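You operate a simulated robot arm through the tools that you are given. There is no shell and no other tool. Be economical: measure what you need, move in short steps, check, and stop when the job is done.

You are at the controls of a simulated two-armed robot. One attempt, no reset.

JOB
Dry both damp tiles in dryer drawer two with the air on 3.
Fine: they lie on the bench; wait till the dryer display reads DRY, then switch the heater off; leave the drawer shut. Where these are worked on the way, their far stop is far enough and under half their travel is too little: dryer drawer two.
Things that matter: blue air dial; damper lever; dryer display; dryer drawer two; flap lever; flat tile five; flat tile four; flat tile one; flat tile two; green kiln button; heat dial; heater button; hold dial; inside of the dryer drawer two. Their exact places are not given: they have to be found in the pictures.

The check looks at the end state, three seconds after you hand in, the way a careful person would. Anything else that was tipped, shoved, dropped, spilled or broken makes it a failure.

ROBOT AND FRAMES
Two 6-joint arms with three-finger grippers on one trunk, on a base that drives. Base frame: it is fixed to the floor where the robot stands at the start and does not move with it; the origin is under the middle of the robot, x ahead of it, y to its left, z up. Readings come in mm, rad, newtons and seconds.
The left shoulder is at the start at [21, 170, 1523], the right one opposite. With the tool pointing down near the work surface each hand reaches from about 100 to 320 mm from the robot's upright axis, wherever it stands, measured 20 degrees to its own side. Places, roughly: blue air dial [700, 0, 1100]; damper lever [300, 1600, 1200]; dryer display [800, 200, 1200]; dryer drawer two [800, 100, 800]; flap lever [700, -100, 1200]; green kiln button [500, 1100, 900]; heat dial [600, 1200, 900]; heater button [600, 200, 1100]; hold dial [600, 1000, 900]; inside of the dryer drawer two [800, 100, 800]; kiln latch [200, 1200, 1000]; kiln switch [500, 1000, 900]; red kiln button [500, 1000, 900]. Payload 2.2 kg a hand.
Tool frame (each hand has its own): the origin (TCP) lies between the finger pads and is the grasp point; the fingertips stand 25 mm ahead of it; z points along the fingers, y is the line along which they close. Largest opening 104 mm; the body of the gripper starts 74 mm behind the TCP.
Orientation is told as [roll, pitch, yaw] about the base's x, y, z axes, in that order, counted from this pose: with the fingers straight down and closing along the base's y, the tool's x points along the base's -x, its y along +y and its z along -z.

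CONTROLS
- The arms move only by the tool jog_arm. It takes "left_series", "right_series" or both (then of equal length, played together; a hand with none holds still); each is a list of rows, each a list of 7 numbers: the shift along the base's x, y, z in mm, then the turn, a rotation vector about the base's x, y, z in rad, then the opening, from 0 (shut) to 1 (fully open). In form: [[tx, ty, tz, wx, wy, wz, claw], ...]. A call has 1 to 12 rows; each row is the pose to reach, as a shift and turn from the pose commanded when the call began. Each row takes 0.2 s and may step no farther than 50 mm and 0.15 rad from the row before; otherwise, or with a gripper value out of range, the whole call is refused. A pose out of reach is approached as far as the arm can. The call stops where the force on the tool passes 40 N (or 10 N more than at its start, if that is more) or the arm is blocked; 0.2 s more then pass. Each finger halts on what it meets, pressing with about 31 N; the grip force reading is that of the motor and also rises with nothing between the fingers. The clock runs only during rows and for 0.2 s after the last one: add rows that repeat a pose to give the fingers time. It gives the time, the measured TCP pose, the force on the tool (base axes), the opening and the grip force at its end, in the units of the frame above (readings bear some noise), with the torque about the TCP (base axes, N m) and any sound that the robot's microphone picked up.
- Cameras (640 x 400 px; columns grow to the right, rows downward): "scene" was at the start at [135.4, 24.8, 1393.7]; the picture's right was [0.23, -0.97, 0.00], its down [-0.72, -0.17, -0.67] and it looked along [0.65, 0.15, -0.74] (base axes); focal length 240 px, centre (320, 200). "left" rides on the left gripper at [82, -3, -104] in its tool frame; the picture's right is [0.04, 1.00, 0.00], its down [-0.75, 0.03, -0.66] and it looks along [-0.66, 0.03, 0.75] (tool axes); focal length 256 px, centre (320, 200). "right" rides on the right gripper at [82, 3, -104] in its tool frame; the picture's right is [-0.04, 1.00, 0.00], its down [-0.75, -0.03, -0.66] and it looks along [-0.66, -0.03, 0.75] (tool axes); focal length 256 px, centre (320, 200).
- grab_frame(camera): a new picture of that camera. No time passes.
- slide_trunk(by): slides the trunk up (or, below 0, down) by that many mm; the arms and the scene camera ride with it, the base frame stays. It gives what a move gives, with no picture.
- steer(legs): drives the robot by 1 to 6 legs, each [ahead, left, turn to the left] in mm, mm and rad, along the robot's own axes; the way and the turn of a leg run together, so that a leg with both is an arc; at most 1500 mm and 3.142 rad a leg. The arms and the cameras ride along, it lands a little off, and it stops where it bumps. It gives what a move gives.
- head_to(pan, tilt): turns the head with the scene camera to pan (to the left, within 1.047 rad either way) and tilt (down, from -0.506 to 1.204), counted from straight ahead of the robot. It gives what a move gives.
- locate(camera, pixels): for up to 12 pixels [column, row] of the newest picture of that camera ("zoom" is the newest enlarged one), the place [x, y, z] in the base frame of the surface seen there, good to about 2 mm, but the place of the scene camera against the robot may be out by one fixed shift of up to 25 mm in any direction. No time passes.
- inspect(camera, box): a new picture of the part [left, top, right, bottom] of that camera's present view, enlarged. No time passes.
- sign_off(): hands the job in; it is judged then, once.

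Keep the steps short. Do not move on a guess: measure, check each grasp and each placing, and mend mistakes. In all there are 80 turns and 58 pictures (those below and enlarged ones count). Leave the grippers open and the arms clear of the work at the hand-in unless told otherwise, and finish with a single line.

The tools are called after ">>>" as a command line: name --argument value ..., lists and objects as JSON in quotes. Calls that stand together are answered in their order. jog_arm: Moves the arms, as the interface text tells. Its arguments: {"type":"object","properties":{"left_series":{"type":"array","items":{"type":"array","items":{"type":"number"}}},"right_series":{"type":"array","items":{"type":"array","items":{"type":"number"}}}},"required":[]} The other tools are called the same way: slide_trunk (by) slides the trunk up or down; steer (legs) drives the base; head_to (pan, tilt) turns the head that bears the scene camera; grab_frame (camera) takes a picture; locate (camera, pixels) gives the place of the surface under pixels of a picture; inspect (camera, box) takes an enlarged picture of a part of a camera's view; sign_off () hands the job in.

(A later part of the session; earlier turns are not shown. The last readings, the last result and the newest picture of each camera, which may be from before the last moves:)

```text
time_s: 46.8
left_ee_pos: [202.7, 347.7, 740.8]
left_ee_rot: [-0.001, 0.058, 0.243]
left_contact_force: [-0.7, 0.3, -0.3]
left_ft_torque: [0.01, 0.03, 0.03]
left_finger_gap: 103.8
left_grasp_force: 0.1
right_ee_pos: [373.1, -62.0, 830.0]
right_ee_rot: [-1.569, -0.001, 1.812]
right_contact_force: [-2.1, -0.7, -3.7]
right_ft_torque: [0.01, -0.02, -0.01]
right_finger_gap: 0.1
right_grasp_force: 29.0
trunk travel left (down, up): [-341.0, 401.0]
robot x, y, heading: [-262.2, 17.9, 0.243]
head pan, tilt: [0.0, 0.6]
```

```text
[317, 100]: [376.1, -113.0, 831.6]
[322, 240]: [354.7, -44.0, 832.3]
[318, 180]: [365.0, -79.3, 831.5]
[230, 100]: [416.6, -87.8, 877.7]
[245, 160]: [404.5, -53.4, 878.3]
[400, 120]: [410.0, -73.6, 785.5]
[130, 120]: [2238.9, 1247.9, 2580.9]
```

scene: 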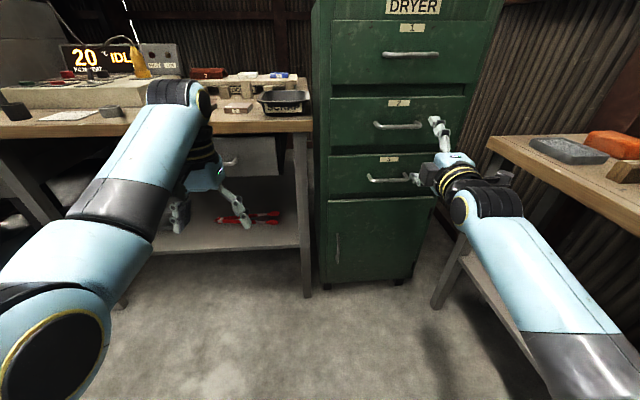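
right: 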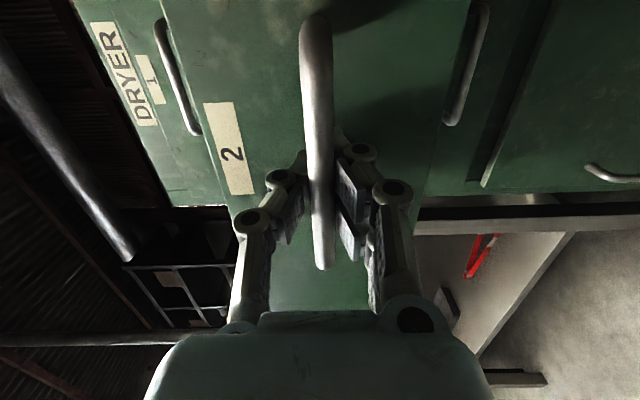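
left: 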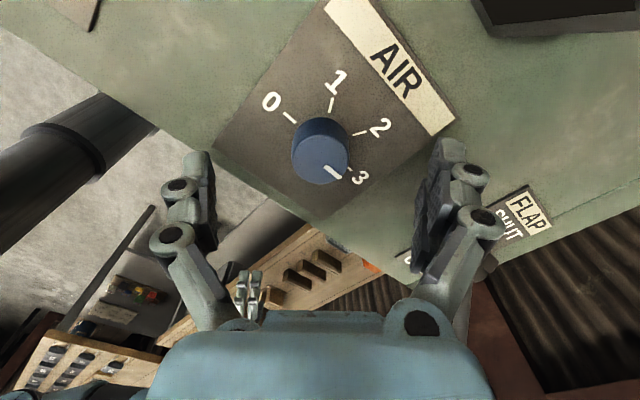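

The drawer is out about 222 mm. I'll pull gently with the arm to find the far stop.

>>> jog_arm --right_series '[[-14.6, -3.6, 0, 0, 0, 0, 0], [-29.1, -7.2, 0, 0, 0, 0, 0], [-43.7, -10.8, 0, 0, 0, 0, 0], [-58.2, -14.4, 0, 0, 0, 0, 0]]'

>>> grab_frame --camera "scene"

```text
time_s: 47.8
left_ee_pos: [204.4, 347.7, 741.4]
left_ee_rot: [-0.001, 0.059, 0.244]
left_contact_force: [0.1, 0.7, 0.3]
left_ft_torque: [-0.04, -0.01, 0.03]
left_finger_gap: 104.1
left_grasp_force: 0.0
right_ee_pos: [316.7, -76.7, 832.1]
right_ee_rot: [-1.567, -0.001, 1.813]
right_contact_force: [-1.2, -1.1, -3.9]
right_ft_torque: [0.04, -0.02, 0.01]
right_finger_gap: 0.0
right_grasp_force: 28.6
trunk travel left (down, up): [-341.0, 401.0]
robot x, y, heading: [-259.0, 23.7, 0.241]
head pan, tilt: [0.0, 0.6]
```

```text
30 pictures are left
```

scene: 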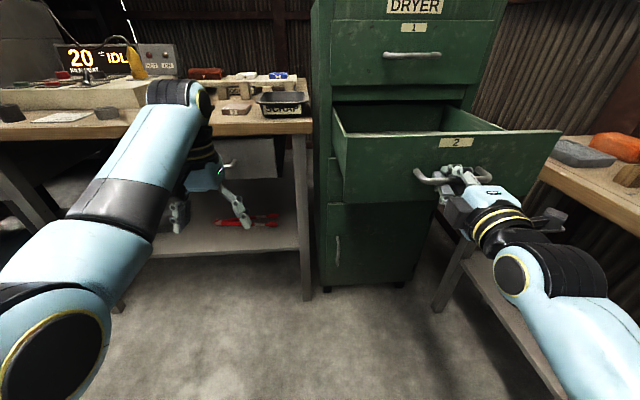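

The drawer is out about 280 mm, plenty. I'll open the right fingers and drive back clear of the handle.

>>> jog_arm --right_series '[[0, 0, 0, 0, 0, 0, 0.5], [0, 0, 0, 0, 0, 0, 0.8], [0, 0, 0, 0, 0, 0, 0.8], [0, 0, 0, 0, 0, 0, 0.8]]'

>>> steer --legs '[[-90, 0, 0]]'

>>> jog_arm --right_series '[[-3.5, -0.8, -42.3, -0.0409, 0.165, 0, 0.8]]'

```text
time_s: 48.8
left_ee_pos: [204.4, 347.6, 743.0]
left_ee_rot: [-0.001, 0.057, 0.243]
left_contact_force: [-0.2, -0.6, 0.0]
left_ft_torque: [0.02, 0.0, 0.01]
left_finger_gap: 103.9
left_grasp_force: 0.1
right_ee_pos: [318.1, -75.8, 831.0]
right_ee_rot: [-1.569, -0.002, 1.813]
right_contact_force: [0.1, -0.2, -0.5]
right_ft_torque: [-0.03, 0.02, -0.01]
right_finger_gap: 83.2
right_grasp_force: 0.0
trunk travel left (down, up): [-341.0, 401.0]
robot x, y, heading: [-261.7, 21.1, 0.245]
head pan, tilt: [0.0, 0.6]
```

```text
time_s: 49.9
left_ee_pos: [116.1, 327.2, 741.1]
left_ee_rot: [-0.001, 0.056, 0.242]
left_contact_force: [-0.1, 0.3, -0.1]
left_ft_torque: [-0.04, 0.0, 0.0]
left_finger_gap: 103.8
left_grasp_force: 0.0
right_ee_pos: [229.6, -97.1, 832.6]
right_ee_rot: [-1.569, -0.001, 1.813]
right_contact_force: [0.0, 0.5, 0.7]
right_ft_torque: [-0.02, 0.01, -0.03]
right_finger_gap: 83.3
right_grasp_force: 0.0
trunk travel left (down, up): [-341.0, 401.0]
robot x, y, heading: [-348.4, -1.4, 0.243]
head pan, tilt: [0.0, 0.6]
```

```text
refused: row 1 steps farther than a row can; nothing moved
```

Clear of the handle. I'll fold the right hand back to pointing down along the reverse path.

>>> jog_arm --right_series '[[-0.5, -0.1, -17.5, -0.0168, 0.0679, 0, 0.8], [-3.5, -0.8, -42.3, -0.0409, 0.165, 0, 0.8], [-11.6, -2.8, -76.3, -0.0746, 0.3009, 0, 0.8], [-24.2, -5.9, -108.8, -0.1083, 0.4368, 0, 0.8], [-41.1, -10.1, -139, -0.142, 0.5727, 0, 0.8], [-61.9, -15.2, -166.7, -0.1756, 0.7085, 0, 0.8], [-86.3, -21.2, -191, -0.2093, 0.8444, 0, 0.8], [-113.7, -27.9, -211.7, -0.243, 0.9803, 0, 0.8], [-143.7, -35.3, -228.1, -0.2767, 1.1162, 0, 0.8], [-175.6, -43.1, -240.1, -0.3104, 1.2521, 0, 0.8], [-208.8, -51.3, -247.4, -0.3441, 1.388, 0, 0.8], [-242.7, -59.6, -249.8, -0.3777, 1.5238, 0, 0.8]]'

>>> slide_trunk --by 230

```text
time_s: 52.5
left_ee_pos: [115.7, 326.8, 741.6]
left_ee_rot: [-0.001, 0.058, 0.242]
left_contact_force: [-0.4, -0.3, 0.6]
left_ft_torque: [0.05, -0.01, -0.03]
left_finger_gap: 103.7
left_grasp_force: 0.1
right_ee_pos: [-12.7, -159.0, 580.8]
right_ee_rot: [0.002, 0.0, 1.814]
right_contact_force: [-0.8, 0.2, -0.5]
right_ft_torque: [0.0, 0.02, 0.0]
right_finger_gap: 83.2
right_grasp_force: 0.0
trunk travel left (down, up): [-341.0, 401.0]
robot x, y, heading: [-351.3, 1.5, 0.243]
head pan, tilt: [0.0, 0.6]
```

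```text
time_s: 55.0
left_ee_pos: [116.4, 327.3, 970.0]
left_ee_rot: [-0.001, 0.057, 0.244]
left_contact_force: [-0.1, -0.3, -0.1]
left_ft_torque: [0.01, -0.03, -0.02]
left_finger_gap: 104.1
left_grasp_force: 0.1
right_ee_pos: [-12.5, -157.0, 812.5]
right_ee_rot: [0.001, -0.001, 1.813]
right_contact_force: [-0.4, 0.2, -0.1]
right_ft_torque: [-0.02, 0.04, -0.04]
right_finger_gap: 83.1
right_grasp_force: 0.0
trunk travel left (down, up): [-571.0, 171.0]
robot x, y, heading: [-350.0, -1.3, 0.242]
head pan, tilt: [0.0, 0.6]
```

Right hand tucked. Now I drive left and turn so the left hand comes to the tiles, keeping the right hand clear of the open drawer.

>>> steer --legs '[[127, 511, 0], [0, 0, -0.74], [250, 137, 0]]'

>>> grab_frame --camera "left"

```text
time_s: 61.5
left_ee_pos: [505.2, 438.2, 969.9]
left_ee_rot: [-0.003, 0.057, -0.507]
left_contact_force: [-0.2, 0.0, -1.1]
left_ft_torque: [0.01, 0.03, 0.01]
left_finger_gap: 103.5
left_grasp_force: 0.1
right_ee_pos: [80.0, 172.6, 811.6]
right_ee_rot: [0.002, 0.0, 1.062]
right_contact_force: [1.1, 0.9, 0.5]
right_ft_torque: [0.0, 0.02, 0.0]
right_finger_gap: 83.0
right_grasp_force: 0.1
trunk travel left (down, up): [-571.0, 171.0]
robot x, y, heading: [-60.1, 516.9, -0.506]
head pan, tilt: [0.0, 0.6]
```

```text
29 pictures are left
```

left: 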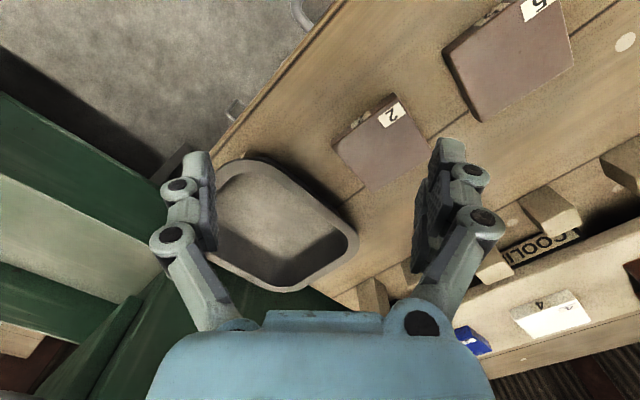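

Both tiles show. Measuring their corners with the left camera.

>>> locate --camera "left" --pixels '[[336, 146], [398, 101], [425, 140], [371, 187], [380, 145], [445, 54], [510, 62], [573, 62], [480, 118], [410, 185], [240, 250], [350, 240]]'

```text
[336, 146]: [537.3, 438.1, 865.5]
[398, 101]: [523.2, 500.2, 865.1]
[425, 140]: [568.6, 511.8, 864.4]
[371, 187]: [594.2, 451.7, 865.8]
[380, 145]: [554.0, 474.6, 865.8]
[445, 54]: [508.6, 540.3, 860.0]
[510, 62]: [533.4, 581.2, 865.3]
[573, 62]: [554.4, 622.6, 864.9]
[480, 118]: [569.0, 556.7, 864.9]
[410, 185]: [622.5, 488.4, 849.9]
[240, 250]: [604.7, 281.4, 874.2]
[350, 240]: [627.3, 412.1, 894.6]
```

Tile 2 is centred at (558.5, 476) and tile 5 at (531.5, 581.5), both top z 865, about 60 mm square, with edges at yaw ≈0.22. I'll drive closer, then yaw the hand to -1.35 above tile 2.

>>> steer --legs '[[85, 45, 0]]'

```text
time_s: 62.6
left_ee_pos: [601.7, 436.8, 971.2]
left_ee_rot: [-0.005, 0.059, -0.505]
left_contact_force: [0.2, 0.0, 0.3]
left_ft_torque: [0.03, 0.05, -0.01]
left_finger_gap: 104.0
left_grasp_force: 0.0
right_ee_pos: [176.7, 170.6, 811.0]
right_ee_rot: [0.002, 0.003, 1.062]
right_contact_force: [0.3, 0.4, 0.6]
right_ft_torque: [0.0, 0.05, 0.0]
right_finger_gap: 83.0
right_grasp_force: 0.0
trunk travel left (down, up): [-571.0, 171.0]
robot x, y, heading: [39.4, 509.1, -0.508]
head pan, tilt: [0.0, 0.6]
```

>>> jog_arm --left_series '[[-21, 20, -18, -0.0287, -0.0516, 0, 1], [-43, 39, -36, -0.0287, -0.0516, 0, 1]]'

>>> jog_arm --left_series '[[0, 0, 0, 0, 0, -0.14, 1], [0, 0, 0, 0, 0, -0.28, 1], [0, 0, 0, 0, 0, -0.42, 1], [0, 0, 0, 0, 0, -0.56, 1], [0, 0, 0, 0, 0, -0.7, 1], [0, 0, 0, 0, 0, -0.843, 1]]'

>>> grab_frame --camera "left"

```text
time_s: 63.2
left_ee_pos: [556.3, 475.8, 932.8]
left_ee_rot: [-0.003, -0.001, -0.507]
left_contact_force: [1.2, 1.1, -0.1]
left_ft_torque: [0.02, -0.01, -0.04]
left_finger_gap: 104.1
left_grasp_force: 0.1
right_ee_pos: [176.5, 170.3, 812.1]
right_ee_rot: [0.002, 0.002, 1.064]
right_contact_force: [0.1, 0.0, -0.1]
right_ft_torque: [-0.01, -0.01, 0.01]
right_finger_gap: 83.0
right_grasp_force: 0.1
trunk travel left (down, up): [-571.0, 171.0]
robot x, y, heading: [37.6, 514.1, -0.511]
head pan, tilt: [0.0, 0.6]
```

```text
time_s: 64.7
left_ee_pos: [555.5, 476.7, 934.9]
left_ee_rot: [-0.003, -0.002, -1.353]
left_contact_force: [-1.2, 0.2, 0.4]
left_ft_torque: [0.01, 0.05, -0.01]
left_finger_gap: 104.0
left_grasp_force: 0.3
right_ee_pos: [176.2, 171.6, 811.9]
right_ee_rot: [0.001, -0.001, 1.063]
right_contact_force: [0.5, -0.3, -1.0]
right_ft_torque: [-0.01, -0.02, -0.03]
right_finger_gap: 83.2
right_grasp_force: 0.0
trunk travel left (down, up): [-571.0, 171.0]
robot x, y, heading: [36.5, 515.0, -0.512]
head pan, tilt: [0.0, 0.6]
```

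```text
28 pictures are left
```

left: 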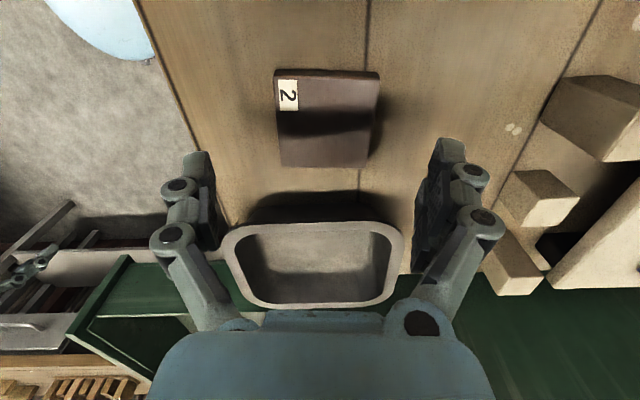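

Tile 2 is squarely aligned. Refining its centre.

>>> locate --camera "left" --pixels '[[281, 73], [376, 75], [366, 163], [286, 162], [325, 120]]'

```text
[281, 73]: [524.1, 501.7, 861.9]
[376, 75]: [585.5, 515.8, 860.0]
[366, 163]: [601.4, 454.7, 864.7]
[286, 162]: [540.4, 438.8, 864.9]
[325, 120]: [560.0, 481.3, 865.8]
```

Centre ≈ (562, 477). Descending to z 878 and closing on the tile.

>>> jog_arm --left_series '[[6, 0.5, -20, 0, 0, 0, 0.95], [6, 0.5, -40, 0, 0, 0, 0.9], [6, 0.5, -57, 0, 0, 0, 0.85], [6, 0.5, -57, 0, 0, 0, 0.6], [6, 0.5, -57, 0, 0, 0, 0.4], [6, 0.5, -57, 0, 0, 0, 0.4], [6, 0.5, -57, 0, 0, 0, 0.4]]'

```text
time_s: 66.2
left_ee_pos: [562.1, 477.3, 876.9]
left_ee_rot: [-0.003, -0.002, -1.35]
left_contact_force: [-0.2, -1.0, 0.5]
left_ft_torque: [-0.04, -0.05, 0.0]
left_finger_gap: 67.2
left_grasp_force: 31.1
right_ee_pos: [178.9, 170.8, 812.4]
right_ee_rot: [0.003, 0.001, 1.063]
right_contact_force: [1.1, 0.4, -0.2]
right_ft_torque: [-0.05, 0.04, 0.0]
right_finger_gap: 83.3
right_grasp_force: 0.1
trunk travel left (down, up): [-571.0, 171.0]
robot x, y, heading: [36.1, 513.8, -0.507]
head pan, tilt: [0.0, 0.6]
```

Tile 2 is gripped at 67 mm. Lifting it 85 mm and checking.

>>> jog_arm --left_series '[[0, 0, 20, 0, 0, 0, 0.4], [0, 0, 45, 0, 0, 0, 0.4], [0, 0, 70, 0, 0, 0, 0.4], [0, 0, 88, 0, 0, 0, 0.4]]'

>>> grab_frame --camera "left"

```text
time_s: 67.2
left_ee_pos: [561.4, 476.8, 967.0]
left_ee_rot: [-0.004, -0.002, -1.35]
left_contact_force: [0.3, -0.2, -0.9]
left_ft_torque: [0.01, 0.0, 0.02]
left_finger_gap: 66.9
left_grasp_force: 30.9
right_ee_pos: [176.9, 171.6, 812.4]
right_ee_rot: [0.001, -0.001, 1.064]
right_contact_force: [0.0, -0.5, -0.4]
right_ft_torque: [0.03, 0.01, 0.02]
right_finger_gap: 83.2
right_grasp_force: 0.0
trunk travel left (down, up): [-571.0, 171.0]
robot x, y, heading: [32.9, 516.8, -0.509]
head pan, tilt: [0.0, 0.6]
```

```text
27 pictures are left
```

left: 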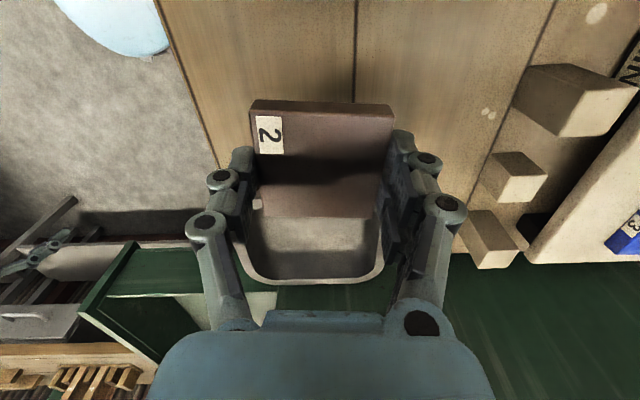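

Tile 2 is securely held. I'll raise the trunk 40 mm for clearance and drive round to the open drawer.

>>> slide_trunk --by 40

>>> steer --legs '[[-149, -83, 0], [201, -362, 0], [0, 0, -0.29]]'

>>> head_to --pan 0.9 --tilt 0.7

>>> grab_frame --camera "scene"

>>> grab_frame --camera "left"

```text
time_s: 68.1
left_ee_pos: [563.2, 476.8, 1007.1]
left_ee_rot: [-0.002, -0.002, -1.348]
left_contact_force: [-0.4, 0.2, -1.7]
left_ft_torque: [-0.01, 0.01, 0.01]
left_finger_gap: 66.9
left_grasp_force: 31.6
right_ee_pos: [175.8, 170.8, 851.8]
right_ee_rot: [0.002, 0.002, 1.062]
right_contact_force: [-0.4, 0.8, -0.1]
right_ft_torque: [-0.05, 0.01, -0.02]
right_finger_gap: 83.4
right_grasp_force: 0.0
trunk travel left (down, up): [-611.0, 131.0]
robot x, y, heading: [36.5, 515.1, -0.507]
head pan, tilt: [0.0, 0.6]
```

```text
time_s: 72.7
left_ee_pos: [364.7, -90.2, 1006.5]
left_ee_rot: [-0.003, -0.002, -1.634]
left_contact_force: [0.3, 1.4, -2.1]
left_ft_torque: [0.02, 0.0, 0.02]
left_finger_gap: 66.9
left_grasp_force: 31.5
right_ee_pos: [-92.4, -274.8, 852.1]
right_ee_rot: [0.002, 0.0, 0.779]
right_contact_force: [-0.7, 0.6, -1.5]
right_ft_torque: [0.01, 0.0, 0.02]
right_finger_gap: 83.2
right_grasp_force: 0.1
trunk travel left (down, up): [-611.0, 131.0]
robot x, y, heading: [-133.3, 92.0, -0.791]
head pan, tilt: [0.0, 0.6]
```

```text
time_s: 73.9
left_ee_pos: [364.8, -90.8, 1006.4]
left_ee_rot: [-0.004, -0.002, -1.635]
left_contact_force: [-0.1, -0.4, -1.1]
left_ft_torque: [0.0, -0.01, 0.01]
left_finger_gap: 67.1
left_grasp_force: 31.1
right_ee_pos: [-93.2, -274.9, 852.4]
right_ee_rot: [0.002, 0.0, 0.778]
right_contact_force: [-0.5, 0.3, -0.7]
right_ft_torque: [0.01, 0.0, 0.04]
right_finger_gap: 83.4
right_grasp_force: 0.1
trunk travel left (down, up): [-611.0, 131.0]
robot x, y, heading: [-133.3, 91.1, -0.796]
head pan, tilt: [0.901, 0.7]
```

```text
26 pictures are left
```

scene: 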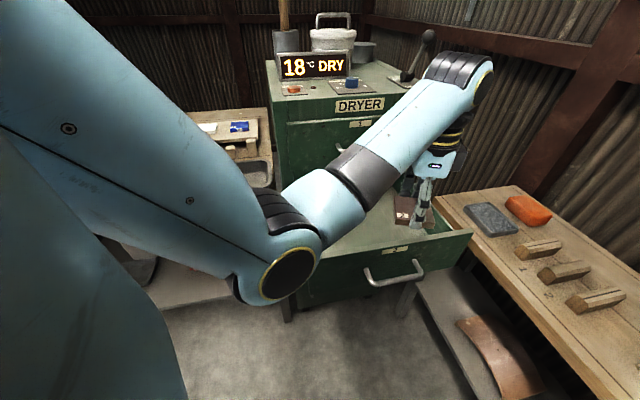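

```text
25 pictures are left
```

left: 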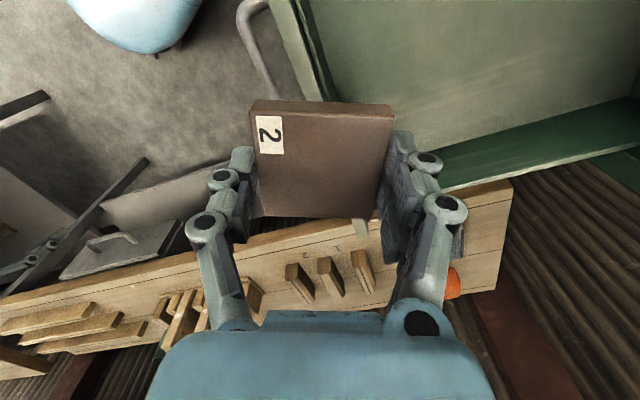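

The open drawer lies under the hand; inside is a bare green floor. Measuring the floor, rims and front.

>>> locate --camera "left" --pixels '[[295, 40], [325, 50], [400, 60], [520, 60], [430, 120], [600, 80], [600, 115], [480, 175], [590, 140], [265, 60]]'

>>> locate --camera "scene" --pixels '[[310, 268], [465, 236], [340, 245], [375, 230], [415, 236], [440, 210]]'

```text
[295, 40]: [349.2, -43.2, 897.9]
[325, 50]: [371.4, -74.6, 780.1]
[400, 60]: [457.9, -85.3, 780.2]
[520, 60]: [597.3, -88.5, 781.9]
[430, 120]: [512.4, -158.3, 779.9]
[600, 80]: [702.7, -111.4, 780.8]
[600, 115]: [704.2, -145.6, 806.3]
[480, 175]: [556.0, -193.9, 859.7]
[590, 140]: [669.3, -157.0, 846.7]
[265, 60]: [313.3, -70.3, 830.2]
```

```text
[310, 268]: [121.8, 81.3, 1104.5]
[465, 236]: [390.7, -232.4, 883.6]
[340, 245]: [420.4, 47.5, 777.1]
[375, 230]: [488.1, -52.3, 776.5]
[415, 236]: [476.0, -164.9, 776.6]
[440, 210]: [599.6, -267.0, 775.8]
```

The drawer floor is at z 780, the face top about 898, and the inside runs from lateral −315 to +20, depth 342 on. I'll drive on so tile 2 is over the inside, then lower the trunk 90 mm.

>>> steer --legs '[[72, 70, 0]]'

>>> slide_trunk --by -90

>>> grab_frame --camera "scene"

```text
time_s: 75.0
left_ee_pos: [467.3, -91.9, 1004.8]
left_ee_rot: [-0.004, -0.001, -1.635]
left_contact_force: [0.2, 0.2, -2.1]
left_ft_torque: [-0.01, 0.03, -0.01]
left_finger_gap: 67.0
left_grasp_force: 31.4
right_ee_pos: [9.3, -276.6, 852.1]
right_ee_rot: [0.003, 0.001, 0.779]
right_contact_force: [0.4, 0.4, -0.6]
right_ft_torque: [0.0, 0.0, 0.03]
right_finger_gap: 83.3
right_grasp_force: 0.1
trunk travel left (down, up): [-611.0, 131.0]
robot x, y, heading: [-27.5, 91.7, -0.79]
head pan, tilt: [0.901, 0.7]
```

```text
time_s: 76.3
left_ee_pos: [466.2, -91.5, 916.1]
left_ee_rot: [-0.001, -0.002, -1.634]
left_contact_force: [-0.3, -0.2, -1.9]
left_ft_torque: [0.0, -0.03, 0.01]
left_finger_gap: 67.0
left_grasp_force: 30.9
right_ee_pos: [8.8, -276.3, 762.3]
right_ee_rot: [0.001, 0.0, 0.778]
right_contact_force: [0.3, 0.8, 0.4]
right_ft_torque: [0.03, -0.02, 0.01]
right_finger_gap: 83.1
right_grasp_force: 0.1
trunk travel left (down, up): [-521.0, 221.0]
robot x, y, heading: [-28.2, 90.1, -0.792]
head pan, tilt: [0.901, 0.7]
```

```text
24 pictures are left
```

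scene: 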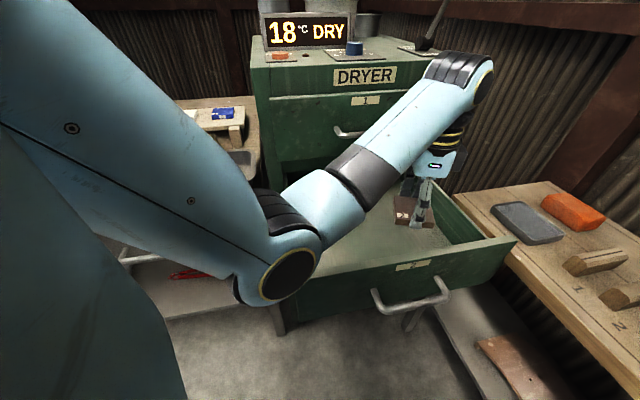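

TCP at depth 430, lateral −201, all clear. Lowering the tile towards the floor.

>>> jog_arm --left_series '[[0, 0, -25, 0, 0, 0, 0.4], [0, 0, -50, 0, 0, 0, 0.4], [0, 0, -75, 0, 0, 0, 0.4], [0, 0, -95, 0, 0, 0, 0.4], [0, 0, -103, 0, 0, 0, 0.4]]'

```text
time_s: 77.5
left_ee_pos: [465.9, -92.6, 812.2]
left_ee_rot: [-0.001, -0.002, -1.633]
left_contact_force: [0.0, 0.0, -1.8]
left_ft_torque: [-0.04, 0.04, 0.02]
left_finger_gap: 67.2
left_grasp_force: 31.0
right_ee_pos: [8.4, -277.5, 760.5]
right_ee_rot: [0.002, 0.002, 0.777]
right_contact_force: [-0.1, 1.1, -0.3]
right_ft_torque: [0.03, 0.01, -0.02]
right_finger_gap: 83.1
right_grasp_force: 0.0
trunk travel left (down, up): [-521.0, 221.0]
robot x, y, heading: [-30.7, 89.9, -0.796]
head pan, tilt: [0.901, 0.7]
```

The hand reached z 812, so the tile is about 4 mm above the floor. I'll go down slowly until it touches, then open and lift.

>>> jog_arm --left_series '[[0, 0, -2, 0, 0, 0, 0.4], [0, 0, -4, 0, 0, 0, 0.4], [0, 0, -4, 0, 0, 0, 0.6], [0, 0, -4, 0, 0, 0, 0.75], [0, 0, -4, 0, 0, 0, 0.85], [0, 0, -4, 0, 0, 0, 0.85], [0, 0, 20, 0, 0, 0, 0.85], [0, 0, 55, 0, 0, 0, 0.85], [0, 0, 100, 0, 0, 0, 0.85]]'

>>> grab_frame --camera "left"

```text
time_s: 79.5
left_ee_pos: [465.5, -92.1, 913.0]
left_ee_rot: [-0.002, -0.002, -1.632]
left_contact_force: [0.0, 0.2, -0.3]
left_ft_torque: [0.0, 0.0, 0.01]
left_finger_gap: 88.4
left_grasp_force: 0.1
right_ee_pos: [10.0, -277.2, 761.6]
right_ee_rot: [0.001, 0.0, 0.778]
right_contact_force: [-0.3, 0.3, -0.6]
right_ft_torque: [0.02, 0.03, -0.02]
right_finger_gap: 83.4
right_grasp_force: 0.1
trunk travel left (down, up): [-521.0, 221.0]
robot x, y, heading: [-26.9, 89.0, -0.793]
head pan, tilt: [0.901, 0.7]
```

```text
23 pictures are left
```

left: 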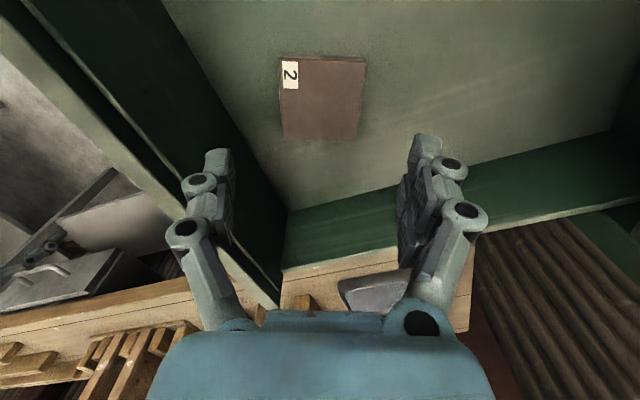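

Tile 2 lies flat on the drawer floor. I'll raise the trunk and drive back to tile 5.

>>> slide_trunk --by 90

>>> steer --legs '[[-72, -70, 0], [0, 0, 0.29], [-201, 362, 0], [72, 159, 0]]'

>>> grab_frame --camera "left"

```text
time_s: 80.7
left_ee_pos: [465.5, -91.9, 1003.7]
left_ee_rot: [-0.004, 0.001, -1.634]
left_contact_force: [1.2, -0.2, -0.2]
left_ft_torque: [-0.02, 0.01, -0.01]
left_finger_gap: 88.6
left_grasp_force: 0.1
right_ee_pos: [7.9, -276.4, 850.4]
right_ee_rot: [0.003, -0.001, 0.777]
right_contact_force: [0.3, -0.4, 0.2]
right_ft_torque: [-0.02, 0.0, -0.03]
right_finger_gap: 83.3
right_grasp_force: 0.0
trunk travel left (down, up): [-611.0, 131.0]
robot x, y, heading: [-30.5, 90.5, -0.789]
head pan, tilt: [0.901, 0.7]
```

```text
time_s: 86.1
left_ee_pos: [531.4, 577.1, 1002.2]
left_ee_rot: [-0.003, -0.002, -1.342]
left_contact_force: [0.7, 0.8, -1.2]
left_ft_torque: [-0.02, 0.04, -0.03]
left_finger_gap: 88.5
left_grasp_force: 0.0
right_ee_pos: [147.4, 268.8, 851.5]
right_ee_rot: [0.002, 0.002, 1.071]
right_contact_force: [0.0, -0.1, -0.1]
right_ft_torque: [-0.04, 0.03, -0.01]
right_finger_gap: 83.3
right_grasp_force: 0.1
trunk travel left (down, up): [-611.0, 131.0]
robot x, y, heading: [0.5, 610.9, -0.502]
head pan, tilt: [0.901, 0.7]
```

```text
22 pictures are left
```

left: 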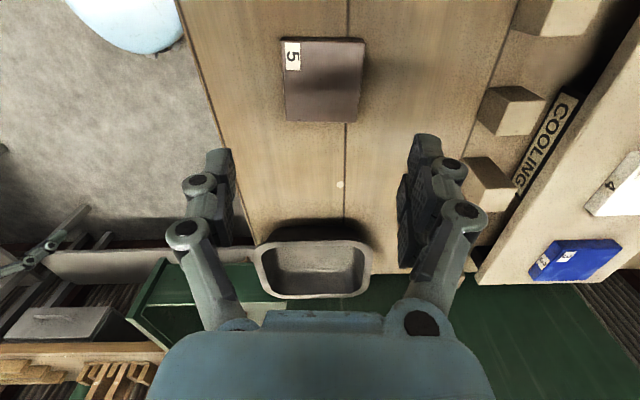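

Excellent: tile 5 is beneath and well aligned. Measuring its corners.

>>> locate --camera "left" --pixels '[[284, 41], [361, 45], [356, 119], [288, 118], [322, 80]]'

>>> slide_trunk --by -40

```text
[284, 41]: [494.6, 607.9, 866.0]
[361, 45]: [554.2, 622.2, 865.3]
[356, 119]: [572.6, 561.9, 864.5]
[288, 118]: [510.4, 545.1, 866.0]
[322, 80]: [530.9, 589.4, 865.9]
```

```text
time_s: 86.9
left_ee_pos: [531.0, 575.8, 963.0]
left_ee_rot: [-0.001, -0.001, -1.342]
left_contact_force: [0.1, 0.5, -0.1]
left_ft_torque: [-0.01, -0.05, -0.03]
left_finger_gap: 88.3
left_grasp_force: 0.1
right_ee_pos: [145.8, 266.7, 811.3]
right_ee_rot: [0.003, 0.0, 1.069]
right_contact_force: [0.4, 0.2, -0.2]
right_ft_torque: [0.03, -0.03, -0.01]
right_finger_gap: 83.1
right_grasp_force: 0.1
trunk travel left (down, up): [-571.0, 171.0]
robot x, y, heading: [5.4, 606.0, -0.502]
head pan, tilt: [0.901, 0.7]
```

Centre ≈ (533, 584). Shifting, descending and closing.

>>> jog_arm --left_series '[[2, 8, -25, 0, 0, 0, 0.9], [2, 8.5, -55, 0, 0, 0, 0.9], [2, 8.5, -75, 0, 0, 0, 0.87], [2, 8.5, -86, 0, 0, 0, 0.85], [2, 8.5, -86, 0, 0, 0, 0.6], [2, 8.5, -86, 0, 0, 0, 0.4], [2, 8.5, -86, 0, 0, 0, 0.4], [2, 8.5, -86, 0, 0, 0, 0.4]]'

>>> jog_arm --left_series '[[0, 0, 20, 0, 0, 0, 0.4], [0, 0, 45, 0, 0, 0, 0.4], [0, 0, 70, 0, 0, 0, 0.4], [0, 0, 88, 0, 0, 0, 0.4]]'

>>> grab_frame --camera "left"

```text
time_s: 88.7
left_ee_pos: [532.6, 584.1, 876.8]
left_ee_rot: [-0.001, -0.003, -1.34]
left_contact_force: [0.8, 0.4, -0.8]
left_ft_torque: [-0.06, -0.07, 0.01]
left_finger_gap: 67.2
left_grasp_force: 31.0
right_ee_pos: [146.2, 268.4, 811.7]
right_ee_rot: [0.002, 0.0, 1.07]
right_contact_force: [1.2, 0.5, -0.1]
right_ft_torque: [-0.01, -0.01, -0.01]
right_finger_gap: 83.2
right_grasp_force: 0.1
trunk travel left (down, up): [-571.0, 171.0]
robot x, y, heading: [5.6, 613.2, -0.505]
head pan, tilt: [0.901, 0.7]
```

```text
time_s: 89.7
left_ee_pos: [533.5, 584.6, 964.8]
left_ee_rot: [-0.002, -0.003, -1.341]
left_contact_force: [-0.4, -0.7, -1.4]
left_ft_torque: [0.0, -0.02, 0.01]
left_finger_gap: 67.3
left_grasp_force: 30.7
right_ee_pos: [145.8, 269.4, 810.8]
right_ee_rot: [0.003, 0.0, 1.07]
right_contact_force: [0.0, 0.2, 0.0]
right_ft_torque: [0.0, -0.02, 0.03]
right_finger_gap: 83.3
right_grasp_force: 0.0
trunk travel left (down, up): [-571.0, 171.0]
robot x, y, heading: [2.5, 610.4, -0.499]
head pan, tilt: [0.901, 0.7]
```

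```text
21 pictures are left
```

left: 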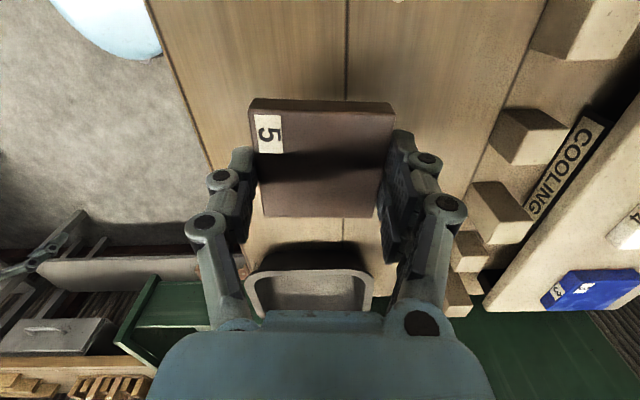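

Tile 5 is held. Raising 40 mm and driving to the drawer again, aiming at lateral −95 beside tile 2.

>>> slide_trunk --by 40

>>> steer --legs '[[-149, -81, 0], [203, -371, 0], [0, 0, -0.29], [75, 76, 0]]'

>>> grab_frame --camera "left"

```text
time_s: 90.5
left_ee_pos: [532.3, 585.2, 1004.3]
left_ee_rot: [-0.003, -0.003, -1.341]
left_contact_force: [0.5, 0.3, -1.2]
left_ft_torque: [0.0, 0.0, -0.02]
left_finger_gap: 67.3
left_grasp_force: 31.2
right_ee_pos: [146.2, 269.0, 851.5]
right_ee_rot: [0.002, 0.0, 1.069]
right_contact_force: [-0.5, 0.5, 0.3]
right_ft_torque: [0.01, 0.0, 0.0]
right_finger_gap: 83.2
right_grasp_force: 0.2
trunk travel left (down, up): [-611.0, 131.0]
robot x, y, heading: [7.7, 611.4, -0.502]
head pan, tilt: [0.901, 0.7]
```

```text
time_s: 95.9
left_ee_pos: [447.6, 22.0, 1005.2]
left_ee_rot: [-0.004, -0.001, -1.625]
left_contact_force: [1.3, 0.2, -1.9]
left_ft_torque: [0.04, 0.02, -0.02]
left_finger_gap: 67.4
left_grasp_force: 30.5
right_ee_pos: [-12.1, -174.0, 850.3]
right_ee_rot: [0.003, 0.002, 0.786]
right_contact_force: [0.5, 0.6, 0.2]
right_ft_torque: [-0.01, 0.04, 0.0]
right_finger_gap: 83.3
right_grasp_force: 0.0
trunk travel left (down, up): [-611.0, 131.0]
robot x, y, heading: [-58.5, 193.3, -0.782]
head pan, tilt: [0.901, 0.7]
```

```text
20 pictures are left
```

left: 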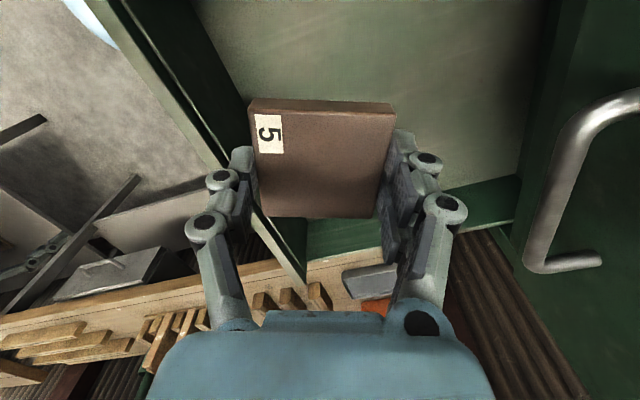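

At depth 440, lateral −86: free spot. Lowering the trunk and then setting tile 5 down.

>>> slide_trunk --by -90

>>> jog_arm --left_series '[[0, 0, -25, 0, 0, 0, 0.4], [0, 0, -50, 0, 0, 0, 0.4], [0, 0, -75, 0, 0, 0, 0.4], [0, 0, -95, 0, 0, 0, 0.4], [0, 0, -103, 0, 0, 0, 0.4]]'

```text
time_s: 97.2
left_ee_pos: [447.1, 22.1, 915.3]
left_ee_rot: [-0.002, -0.001, -1.625]
left_contact_force: [1.0, 0.9, -1.0]
left_ft_torque: [0.01, -0.01, 0.02]
left_finger_gap: 67.5
left_grasp_force: 31.4
right_ee_pos: [-12.0, -174.0, 761.7]
right_ee_rot: [0.002, 0.003, 0.787]
right_contact_force: [-0.3, -0.5, -0.2]
right_ft_torque: [-0.01, -0.01, 0.0]
right_finger_gap: 83.1
right_grasp_force: 0.1
trunk travel left (down, up): [-521.0, 221.0]
robot x, y, heading: [-55.9, 192.7, -0.783]
head pan, tilt: [0.901, 0.7]
```

```text
time_s: 98.4
left_ee_pos: [447.2, 21.7, 811.0]
left_ee_rot: [-0.002, -0.002, -1.623]
left_contact_force: [0.4, 0.0, -1.0]
left_ft_torque: [0.02, -0.02, 0.0]
left_finger_gap: 67.4
left_grasp_force: 31.3
right_ee_pos: [-12.3, -174.7, 761.9]
right_ee_rot: [0.002, 0.002, 0.786]
right_contact_force: [0.5, -0.6, -0.1]
right_ft_torque: [0.01, -0.02, -0.02]
right_finger_gap: 83.2
right_grasp_force: 0.0
trunk travel left (down, up): [-521.0, 221.0]
robot x, y, heading: [-53.1, 193.7, -0.783]
head pan, tilt: [0.901, 0.7]
```

>>> jog_arm --left_series '[[0, 0, -2, 0, 0, 0, 0.4], [0, 0, -3.5, 0, 0, 0, 0.4], [0, 0, -3.5, 0, 0, 0, 0.6], [0, 0, -3.5, 0, 0, 0, 0.75], [0, 0, -3.5, 0, 0, 0, 0.85], [0, 0, -3.5, 0, 0, 0, 0.85], [0, 0, 20, 0, 0, 0, 0.85], [0, 0, 55, 0, 0, 0, 0.85], [0, 0, 100, 0, 0, 0, 0.85]]'

>>> slide_trunk --by 90

>>> grab_frame --camera "left"

```text
time_s: 100.4
left_ee_pos: [447.1, 22.0, 912.1]
left_ee_rot: [-0.002, -0.003, -1.625]
left_contact_force: [-0.3, 0.2, 0.9]
left_ft_torque: [-0.01, -0.04, 0.01]
left_finger_gap: 88.3
left_grasp_force: 0.1
right_ee_pos: [-12.4, -174.1, 762.3]
right_ee_rot: [0.002, 0.0, 0.787]
right_contact_force: [-0.2, 0.7, 0.7]
right_ft_torque: [0.0, 0.0, 0.01]
right_finger_gap: 83.4
right_grasp_force: 0.1
trunk travel left (down, up): [-521.0, 221.0]
robot x, y, heading: [-53.3, 191.8, -0.783]
head pan, tilt: [0.901, 0.7]
```

```text
time_s: 101.6
left_ee_pos: [448.1, 22.2, 1001.7]
left_ee_rot: [-0.001, -0.002, -1.626]
left_contact_force: [-0.1, 0.6, -0.3]
left_ft_torque: [0.01, 0.01, 0.02]
left_finger_gap: 88.3
left_grasp_force: 0.0
right_ee_pos: [-12.9, -174.2, 851.9]
right_ee_rot: [0.001, 0.002, 0.787]
right_contact_force: [0.0, 0.3, -0.2]
right_ft_torque: [-0.02, 0.03, -0.01]
right_finger_gap: 83.0
right_grasp_force: 0.0
trunk travel left (down, up): [-611.0, 131.0]
robot x, y, heading: [-50.9, 193.9, -0.785]
head pan, tilt: [0.901, 0.7]
```

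```text
19 pictures are left
```

left: 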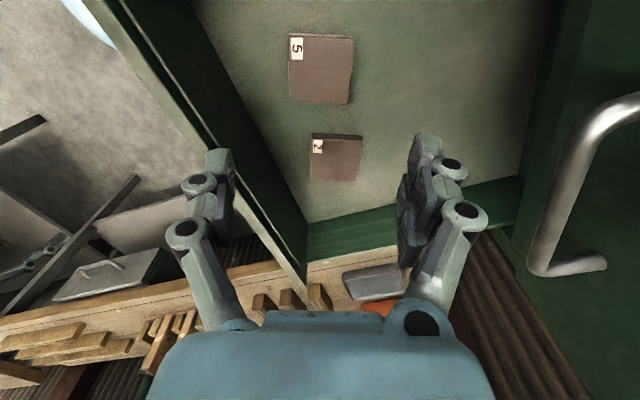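

Both tiles lie in the drawer. Now I back away and return to the straight-on stand for the right arm to push the drawer shut.

>>> steer --legs '[[-106, -106, 0], [0, 0, 1.027], [-190, -152, 0]]'

>>> slide_trunk --by -236

>>> head_to --pan 0.0 --tilt 0.5

```text
time_s: 107.0
left_ee_pos: [48.6, 345.6, 1001.9]
left_ee_rot: [-0.002, -0.001, -0.576]
left_contact_force: [0.4, -0.1, 0.1]
left_ft_torque: [-0.02, -0.02, 0.02]
left_finger_gap: 88.3
left_grasp_force: 0.0
right_ee_pos: [-10.8, -150.8, 850.6]
right_ee_rot: [0.003, -0.001, 1.838]
right_contact_force: [-0.3, -0.6, 0.9]
right_ft_torque: [-0.02, -0.03, -0.01]
right_finger_gap: 83.0
right_grasp_force: 0.0
trunk travel left (down, up): [-611.0, 131.0]
robot x, y, heading: [-347.1, -3.6, 0.267]
head pan, tilt: [0.901, 0.7]
```

```text
time_s: 109.5
left_ee_pos: [46.9, 345.7, 756.8]
left_ee_rot: [-0.012, 0.008, -0.576]
left_contact_force: [0.0, -0.1, -1.0]
left_ft_torque: [0.0, 0.0, -0.04]
left_finger_gap: 88.3
left_grasp_force: 0.1
right_ee_pos: [-8.0, -151.5, 616.7]
right_ee_rot: [0.002, -0.001, 1.837]
right_contact_force: [-0.4, -0.4, 0.5]
right_ft_torque: [-0.03, -0.01, -0.01]
right_finger_gap: 83.2
right_grasp_force: 0.1
trunk travel left (down, up): [-375.0, 367.0]
robot x, y, heading: [-348.0, -5.1, 0.267]
head pan, tilt: [0.901, 0.7]
```

```text
time_s: 110.7
left_ee_pos: [48.1, 345.0, 756.2]
left_ee_rot: [-0.012, 0.006, -0.577]
left_contact_force: [-0.1, 0.2, -0.2]
left_ft_torque: [0.01, 0.0, 0.0]
left_finger_gap: 88.3
left_grasp_force: 0.1
right_ee_pos: [-8.9, -151.9, 616.2]
right_ee_rot: [0.001, 0.001, 1.838]
right_contact_force: [0.5, -0.5, 0.5]
right_ft_torque: [-0.01, -0.04, -0.01]
right_finger_gap: 83.2
right_grasp_force: 0.1
trunk travel left (down, up): [-375.0, 367.0]
robot x, y, heading: [-348.5, -3.7, 0.269]
head pan, tilt: [0.0, 0.499]
```

Heading is 0.025 too far left; I'll correct that, then unfold the right hand to horizontal with fingers closed.

>>> steer --legs '[[0, 0, -0.025]]'

>>> jog_arm --right_series '[[33.9, 8.3, 2.4, 0.0337, -0.1359, 0, 0.6], [67.1, 16.5, 9.7, 0.0674, -0.2718, 0, 0.3], [99, 24.3, 21.7, 0.1011, -0.4077, 0, 0], [129, 31.7, 38.1, 0.1347, -0.5435, 0, 0], [156.4, 38.4, 58.8, 0.1684, -0.6794, 0, 0], [180.8, 44.4, 83.1, 0.2021, -0.8153, 0, 0], [201.6, 49.5, 110.8, 0.2358, -0.9512, 0, 0], [218.5, 53.7, 141, 0.2695, -1.0871, 0, 0], [231.1, 56.8, 173.5, 0.3032, -1.223, 0, 0], [239.2, 58.8, 207.5, 0.3368, -1.3588, 0, 0], [242.2, 59.5, 232.3, 0.3609, -1.4559, 0, 0], [242.7, 59.6, 249.8, 0.3777, -1.5238, 0, 0]]'

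>>> grab_frame --camera "right"

```text
time_s: 111.5
left_ee_pos: [55.8, 334.7, 756.5]
left_ee_rot: [-0.011, 0.007, -0.599]
left_contact_force: [0.2, 0.5, -0.1]
left_ft_torque: [0.0, -0.01, 0.01]
left_finger_gap: 88.5
left_grasp_force: 0.0
right_ee_pos: [-13.9, -160.5, 615.3]
right_ee_rot: [0.002, -0.001, 1.812]
right_contact_force: [-0.1, -0.3, 0.6]
right_ft_torque: [-0.01, 0.01, -0.01]
right_finger_gap: 83.1
right_grasp_force: 0.1
trunk travel left (down, up): [-375.0, 367.0]
robot x, y, heading: [-349.2, -4.9, 0.242]
head pan, tilt: [0.0, 0.499]
```

```text
time_s: 114.1
left_ee_pos: [55.9, 333.9, 757.0]
left_ee_rot: [-0.012, 0.007, -0.601]
left_contact_force: [0.3, -0.2, 0.2]
left_ft_torque: [0.0, 0.02, 0.02]
left_finger_gap: 88.6
left_grasp_force: 0.0
right_ee_pos: [230.4, -99.4, 864.6]
right_ee_rot: [-1.571, -0.002, 1.813]
right_contact_force: [0.3, 0.4, 0.4]
right_ft_torque: [0.02, 0.01, 0.0]
right_finger_gap: 0.0
right_grasp_force: 28.3
trunk travel left (down, up): [-375.0, 367.0]
robot x, y, heading: [-348.7, -5.1, 0.242]
head pan, tilt: [0.0, 0.499]
```

```text
18 pictures are left
```

right: 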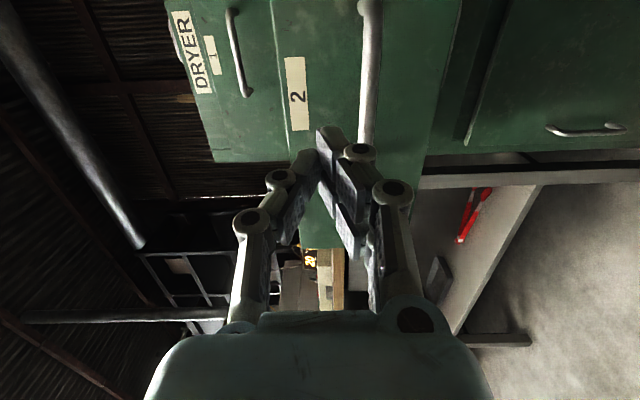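

The closed fingertips face the drawer front above the bar. I'll drive 160 mm ahead (leaving the left hand clear of the bench), then finish with the arm.

>>> steer --legs '[[160, 0, 0]]'

>>> jog_arm --right_series '[[24.3, 6, 0, 0, 0, 0, 0], [48.5, 12, 0, 0, 0, 0, 0], [72.8, 18, 0, 0, 0, 0, 0], [97, 24.1, 0, 0, 0, 0, 0], [121.3, 30.1, 0, 0, 0, 0, 0], [145.6, 36.1, 0, 0, 0, 0, 0], [165, 41, 0, 0, 0, 0, 0], [180, 44.6, 0, 0, 0, 0, 0]]'

```text
time_s: 115.5
left_ee_pos: [208.7, 373.0, 756.1]
left_ee_rot: [-0.014, 0.009, -0.598]
left_contact_force: [-0.2, 1.1, 0.1]
left_ft_torque: [0.0, 0.04, -0.02]
left_finger_gap: 88.3
left_grasp_force: 0.1
right_ee_pos: [384.1, -61.3, 863.8]
right_ee_rot: [-1.568, -0.002, 1.816]
right_contact_force: [1.3, 0.6, -0.2]
right_ft_torque: [-0.03, 0.02, -0.03]
right_finger_gap: 0.0
right_grasp_force: 28.5
trunk travel left (down, up): [-375.0, 367.0]
robot x, y, heading: [-196.5, 32.6, 0.243]
head pan, tilt: [0.0, 0.499]
```

```text
time_s: 117.3
left_ee_pos: [209.3, 372.2, 755.5]
left_ee_rot: [-0.012, 0.008, -0.599]
left_contact_force: [0.1, -0.8, 1.0]
left_ft_torque: [-0.02, 0.0, -0.02]
left_finger_gap: 88.5
left_grasp_force: 0.1
right_ee_pos: [564.8, -18.0, 866.7]
right_ee_rot: [-1.568, 0.0, 1.813]
right_contact_force: [-0.8, -0.6, 0.2]
right_ft_torque: [0.03, 0.05, 0.02]
right_finger_gap: 0.1
right_grasp_force: 28.6
trunk travel left (down, up): [-375.0, 367.0]
robot x, y, heading: [-198.6, 35.3, 0.237]
head pan, tilt: [0.0, 0.499]
```

Tips at depth ~569; about 33 mm remain. I'll push on in short steps until it meets resistance.

>>> jog_arm --right_series '[[14.6, 3.6, 0, 0, 0, 0, 0], [24.3, 6, 0, 0, 0, 0, 0], [30, 7.4, 0, 0, 0, 0, 0], [36, 8.9, 0, 0, 0, 0, 0], [42, 10.4, 0, 0, 0, 0, 0], [46, 11.4, 0, 0, 0, 0, 0]]'

>>> grab_frame --camera "right"

```text
time_s: 118.7
left_ee_pos: [206.2, 371.9, 757.1]
left_ee_rot: [-0.011, 0.006, -0.6]
left_contact_force: [-0.1, -0.5, 0.1]
left_ft_torque: [-0.02, 0.02, 0.04]
left_finger_gap: 88.5
left_grasp_force: 0.0
right_ee_pos: [598.6, -5.3, 865.4]
right_ee_rot: [-1.566, 0.001, 1.824]
right_contact_force: [-22.9, -7.1, 0.4]
right_ft_torque: [-0.11, 0.28, 0.51]
right_finger_gap: 0.0
right_grasp_force: 28.2
right hand out of reach, approached as far as the arm can: row 4, 5, 6
trunk travel left (down, up): [-375.0, 367.0]
robot x, y, heading: [-194.6, 31.9, 0.245]
head pan, tilt: [0.0, 0.499]
```

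```text
17 pictures are left
```

right: 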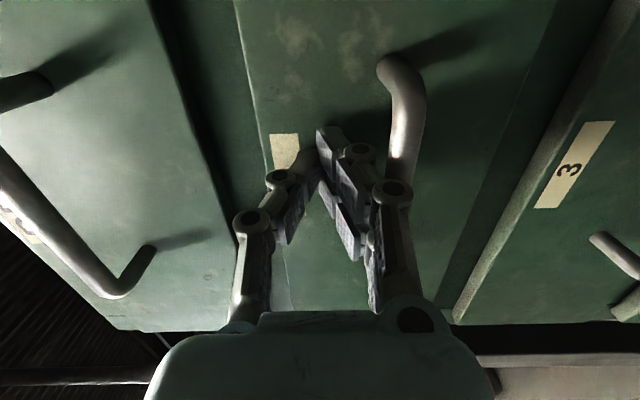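

Resistance of ~24 N at depth 604: the drawer seems shut. Comparing the three faces.

>>> locate --camera "right" --pixels '[[270, 80], [310, 270], [130, 100], [560, 240], [470, 150], [150, 200], [400, 230]]'

>>> jog_arm --right_series '[[-20, -5, 0, 0, 0, 0, 0], [-60, -15, 0, 0, 0, 0, 0], [-100, -25, 0, 0, 0, 0, 0]]'

```text
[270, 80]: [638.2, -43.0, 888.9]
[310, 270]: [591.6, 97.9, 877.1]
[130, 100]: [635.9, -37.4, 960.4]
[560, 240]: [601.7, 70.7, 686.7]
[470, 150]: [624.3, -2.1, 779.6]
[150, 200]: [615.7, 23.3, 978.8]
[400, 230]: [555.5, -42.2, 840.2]
```

```text
time_s: 119.5
left_ee_pos: [208.0, 372.7, 757.5]
left_ee_rot: [-0.012, 0.006, -0.599]
left_contact_force: [-0.8, 1.1, 0.0]
left_ft_torque: [0.02, -0.05, -0.02]
left_finger_gap: 88.5
left_grasp_force: 0.1
right_ee_pos: [500.0, -29.6, 867.4]
right_ee_rot: [-1.569, -0.002, 1.814]
right_contact_force: [-0.1, -0.9, -0.5]
right_ft_torque: [0.02, 0.02, 0.0]
right_finger_gap: 0.2
right_grasp_force: 28.1
trunk travel left (down, up): [-375.0, 367.0]
robot x, y, heading: [-198.7, 30.8, 0.245]
head pan, tilt: [0.0, 0.499]
```

All faces are flush, so the drawer is shut. Next: back off, fold the right arm, raise the trunk, and go to the heater with the left hand.

>>> steer --legs '[[-150, 0, 0]]'

>>> jog_arm --right_series '[[-0.5, -0.1, -17.5, -0.0168, 0.0679, 0, 0.5], [-3.5, -0.8, -42.3, -0.0409, 0.165, 0, 0.8], [-11.6, -2.8, -76.3, -0.0746, 0.3009, 0, 0.8], [-24.2, -5.9, -108.8, -0.1083, 0.4368, 0, 0.8], [-41.1, -10.1, -139, -0.142, 0.5727, 0, 0.8], [-61.9, -15.2, -166.7, -0.1756, 0.7085, 0, 0.8], [-86.3, -21.2, -191, -0.2093, 0.8444, 0, 0.8], [-113.7, -27.9, -211.7, -0.243, 0.9803, 0, 0.8], [-143.7, -35.3, -228.1, -0.2767, 1.1162, 0, 0.8], [-175.6, -43.1, -240.1, -0.3104, 1.2521, 0, 0.8], [-208.8, -51.3, -247.4, -0.3441, 1.388, 0, 0.8], [-242.7, -59.6, -249.8, -0.3777, 1.5238, 0, 0.8]]'

>>> slide_trunk --by 366

>>> steer --legs '[[0, 0, -0.742]]'

```text
time_s: 120.8
left_ee_pos: [60.4, 337.2, 757.3]
left_ee_rot: [-0.011, 0.007, -0.6]
left_contact_force: [-0.5, -0.6, -0.2]
left_ft_torque: [0.01, 0.0, 0.01]
left_finger_gap: 88.2
left_grasp_force: 0.1
right_ee_pos: [353.3, -66.9, 865.7]
right_ee_rot: [-1.568, -0.001, 1.815]
right_contact_force: [0.3, -0.4, -0.1]
right_ft_torque: [-0.02, -0.02, 0.02]
right_finger_gap: 0.1
right_grasp_force: 28.4
trunk travel left (down, up): [-375.0, 367.0]
robot x, y, heading: [-344.0, -5.5, 0.246]
head pan, tilt: [0.0, 0.499]
```

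```text
time_s: 123.5
left_ee_pos: [61.3, 335.8, 756.9]
left_ee_rot: [-0.011, 0.007, -0.599]
left_contact_force: [-0.5, 0.1, 0.0]
left_ft_torque: [-0.02, 0.0, 0.03]
left_finger_gap: 88.3
left_grasp_force: 0.1
right_ee_pos: [112.2, -128.1, 617.5]
right_ee_rot: [0.005, -0.003, 1.813]
right_contact_force: [-0.8, 1.2, 0.2]
right_ft_torque: [0.0, 0.0, 0.01]
right_finger_gap: 83.3
right_grasp_force: 0.1
trunk travel left (down, up): [-375.0, 367.0]
robot x, y, heading: [-345.7, -6.9, 0.24]
head pan, tilt: [0.0, 0.499]
```

```text
time_s: 127.0
left_ee_pos: [61.4, 336.8, 1121.4]
left_ee_rot: [-0.012, 0.008, -0.598]
left_contact_force: [0.2, -0.2, -0.4]
left_ft_torque: [-0.01, -0.01, 0.01]
left_finger_gap: 88.4
left_grasp_force: 0.1
right_ee_pos: [110.5, -126.0, 982.2]
right_ee_rot: [0.004, -0.003, 1.812]
right_contact_force: [1.3, -0.7, -0.3]
right_ft_torque: [0.0, -0.02, 0.03]
right_finger_gap: 83.5
right_grasp_force: 0.1
trunk travel left (down, up): [-741.0, 1.0]
robot x, y, heading: [-340.8, -2.8, 0.249]
head pan, tilt: [0.0, 0.499]
```

```text
time_s: 129.4
left_ee_pos: [184.0, -26.3, 1123.3]
left_ee_rot: [-0.013, 0.006, -1.344]
left_contact_force: [0.2, -0.1, -0.3]
left_ft_torque: [0.0, -0.03, 0.0]
left_finger_gap: 88.5
left_grasp_force: 0.0
right_ee_pos: [-92.6, -401.1, 982.6]
right_ee_rot: [0.002, -0.002, 1.068]
right_contact_force: [0.3, 0.2, -0.2]
right_ft_torque: [0.01, 0.01, -0.01]
right_finger_gap: 83.2
right_grasp_force: 0.0
trunk travel left (down, up): [-741.0, 1.0]
robot x, y, heading: [-341.3, -3.9, -0.503]
head pan, tilt: [0.0, 0.499]
```

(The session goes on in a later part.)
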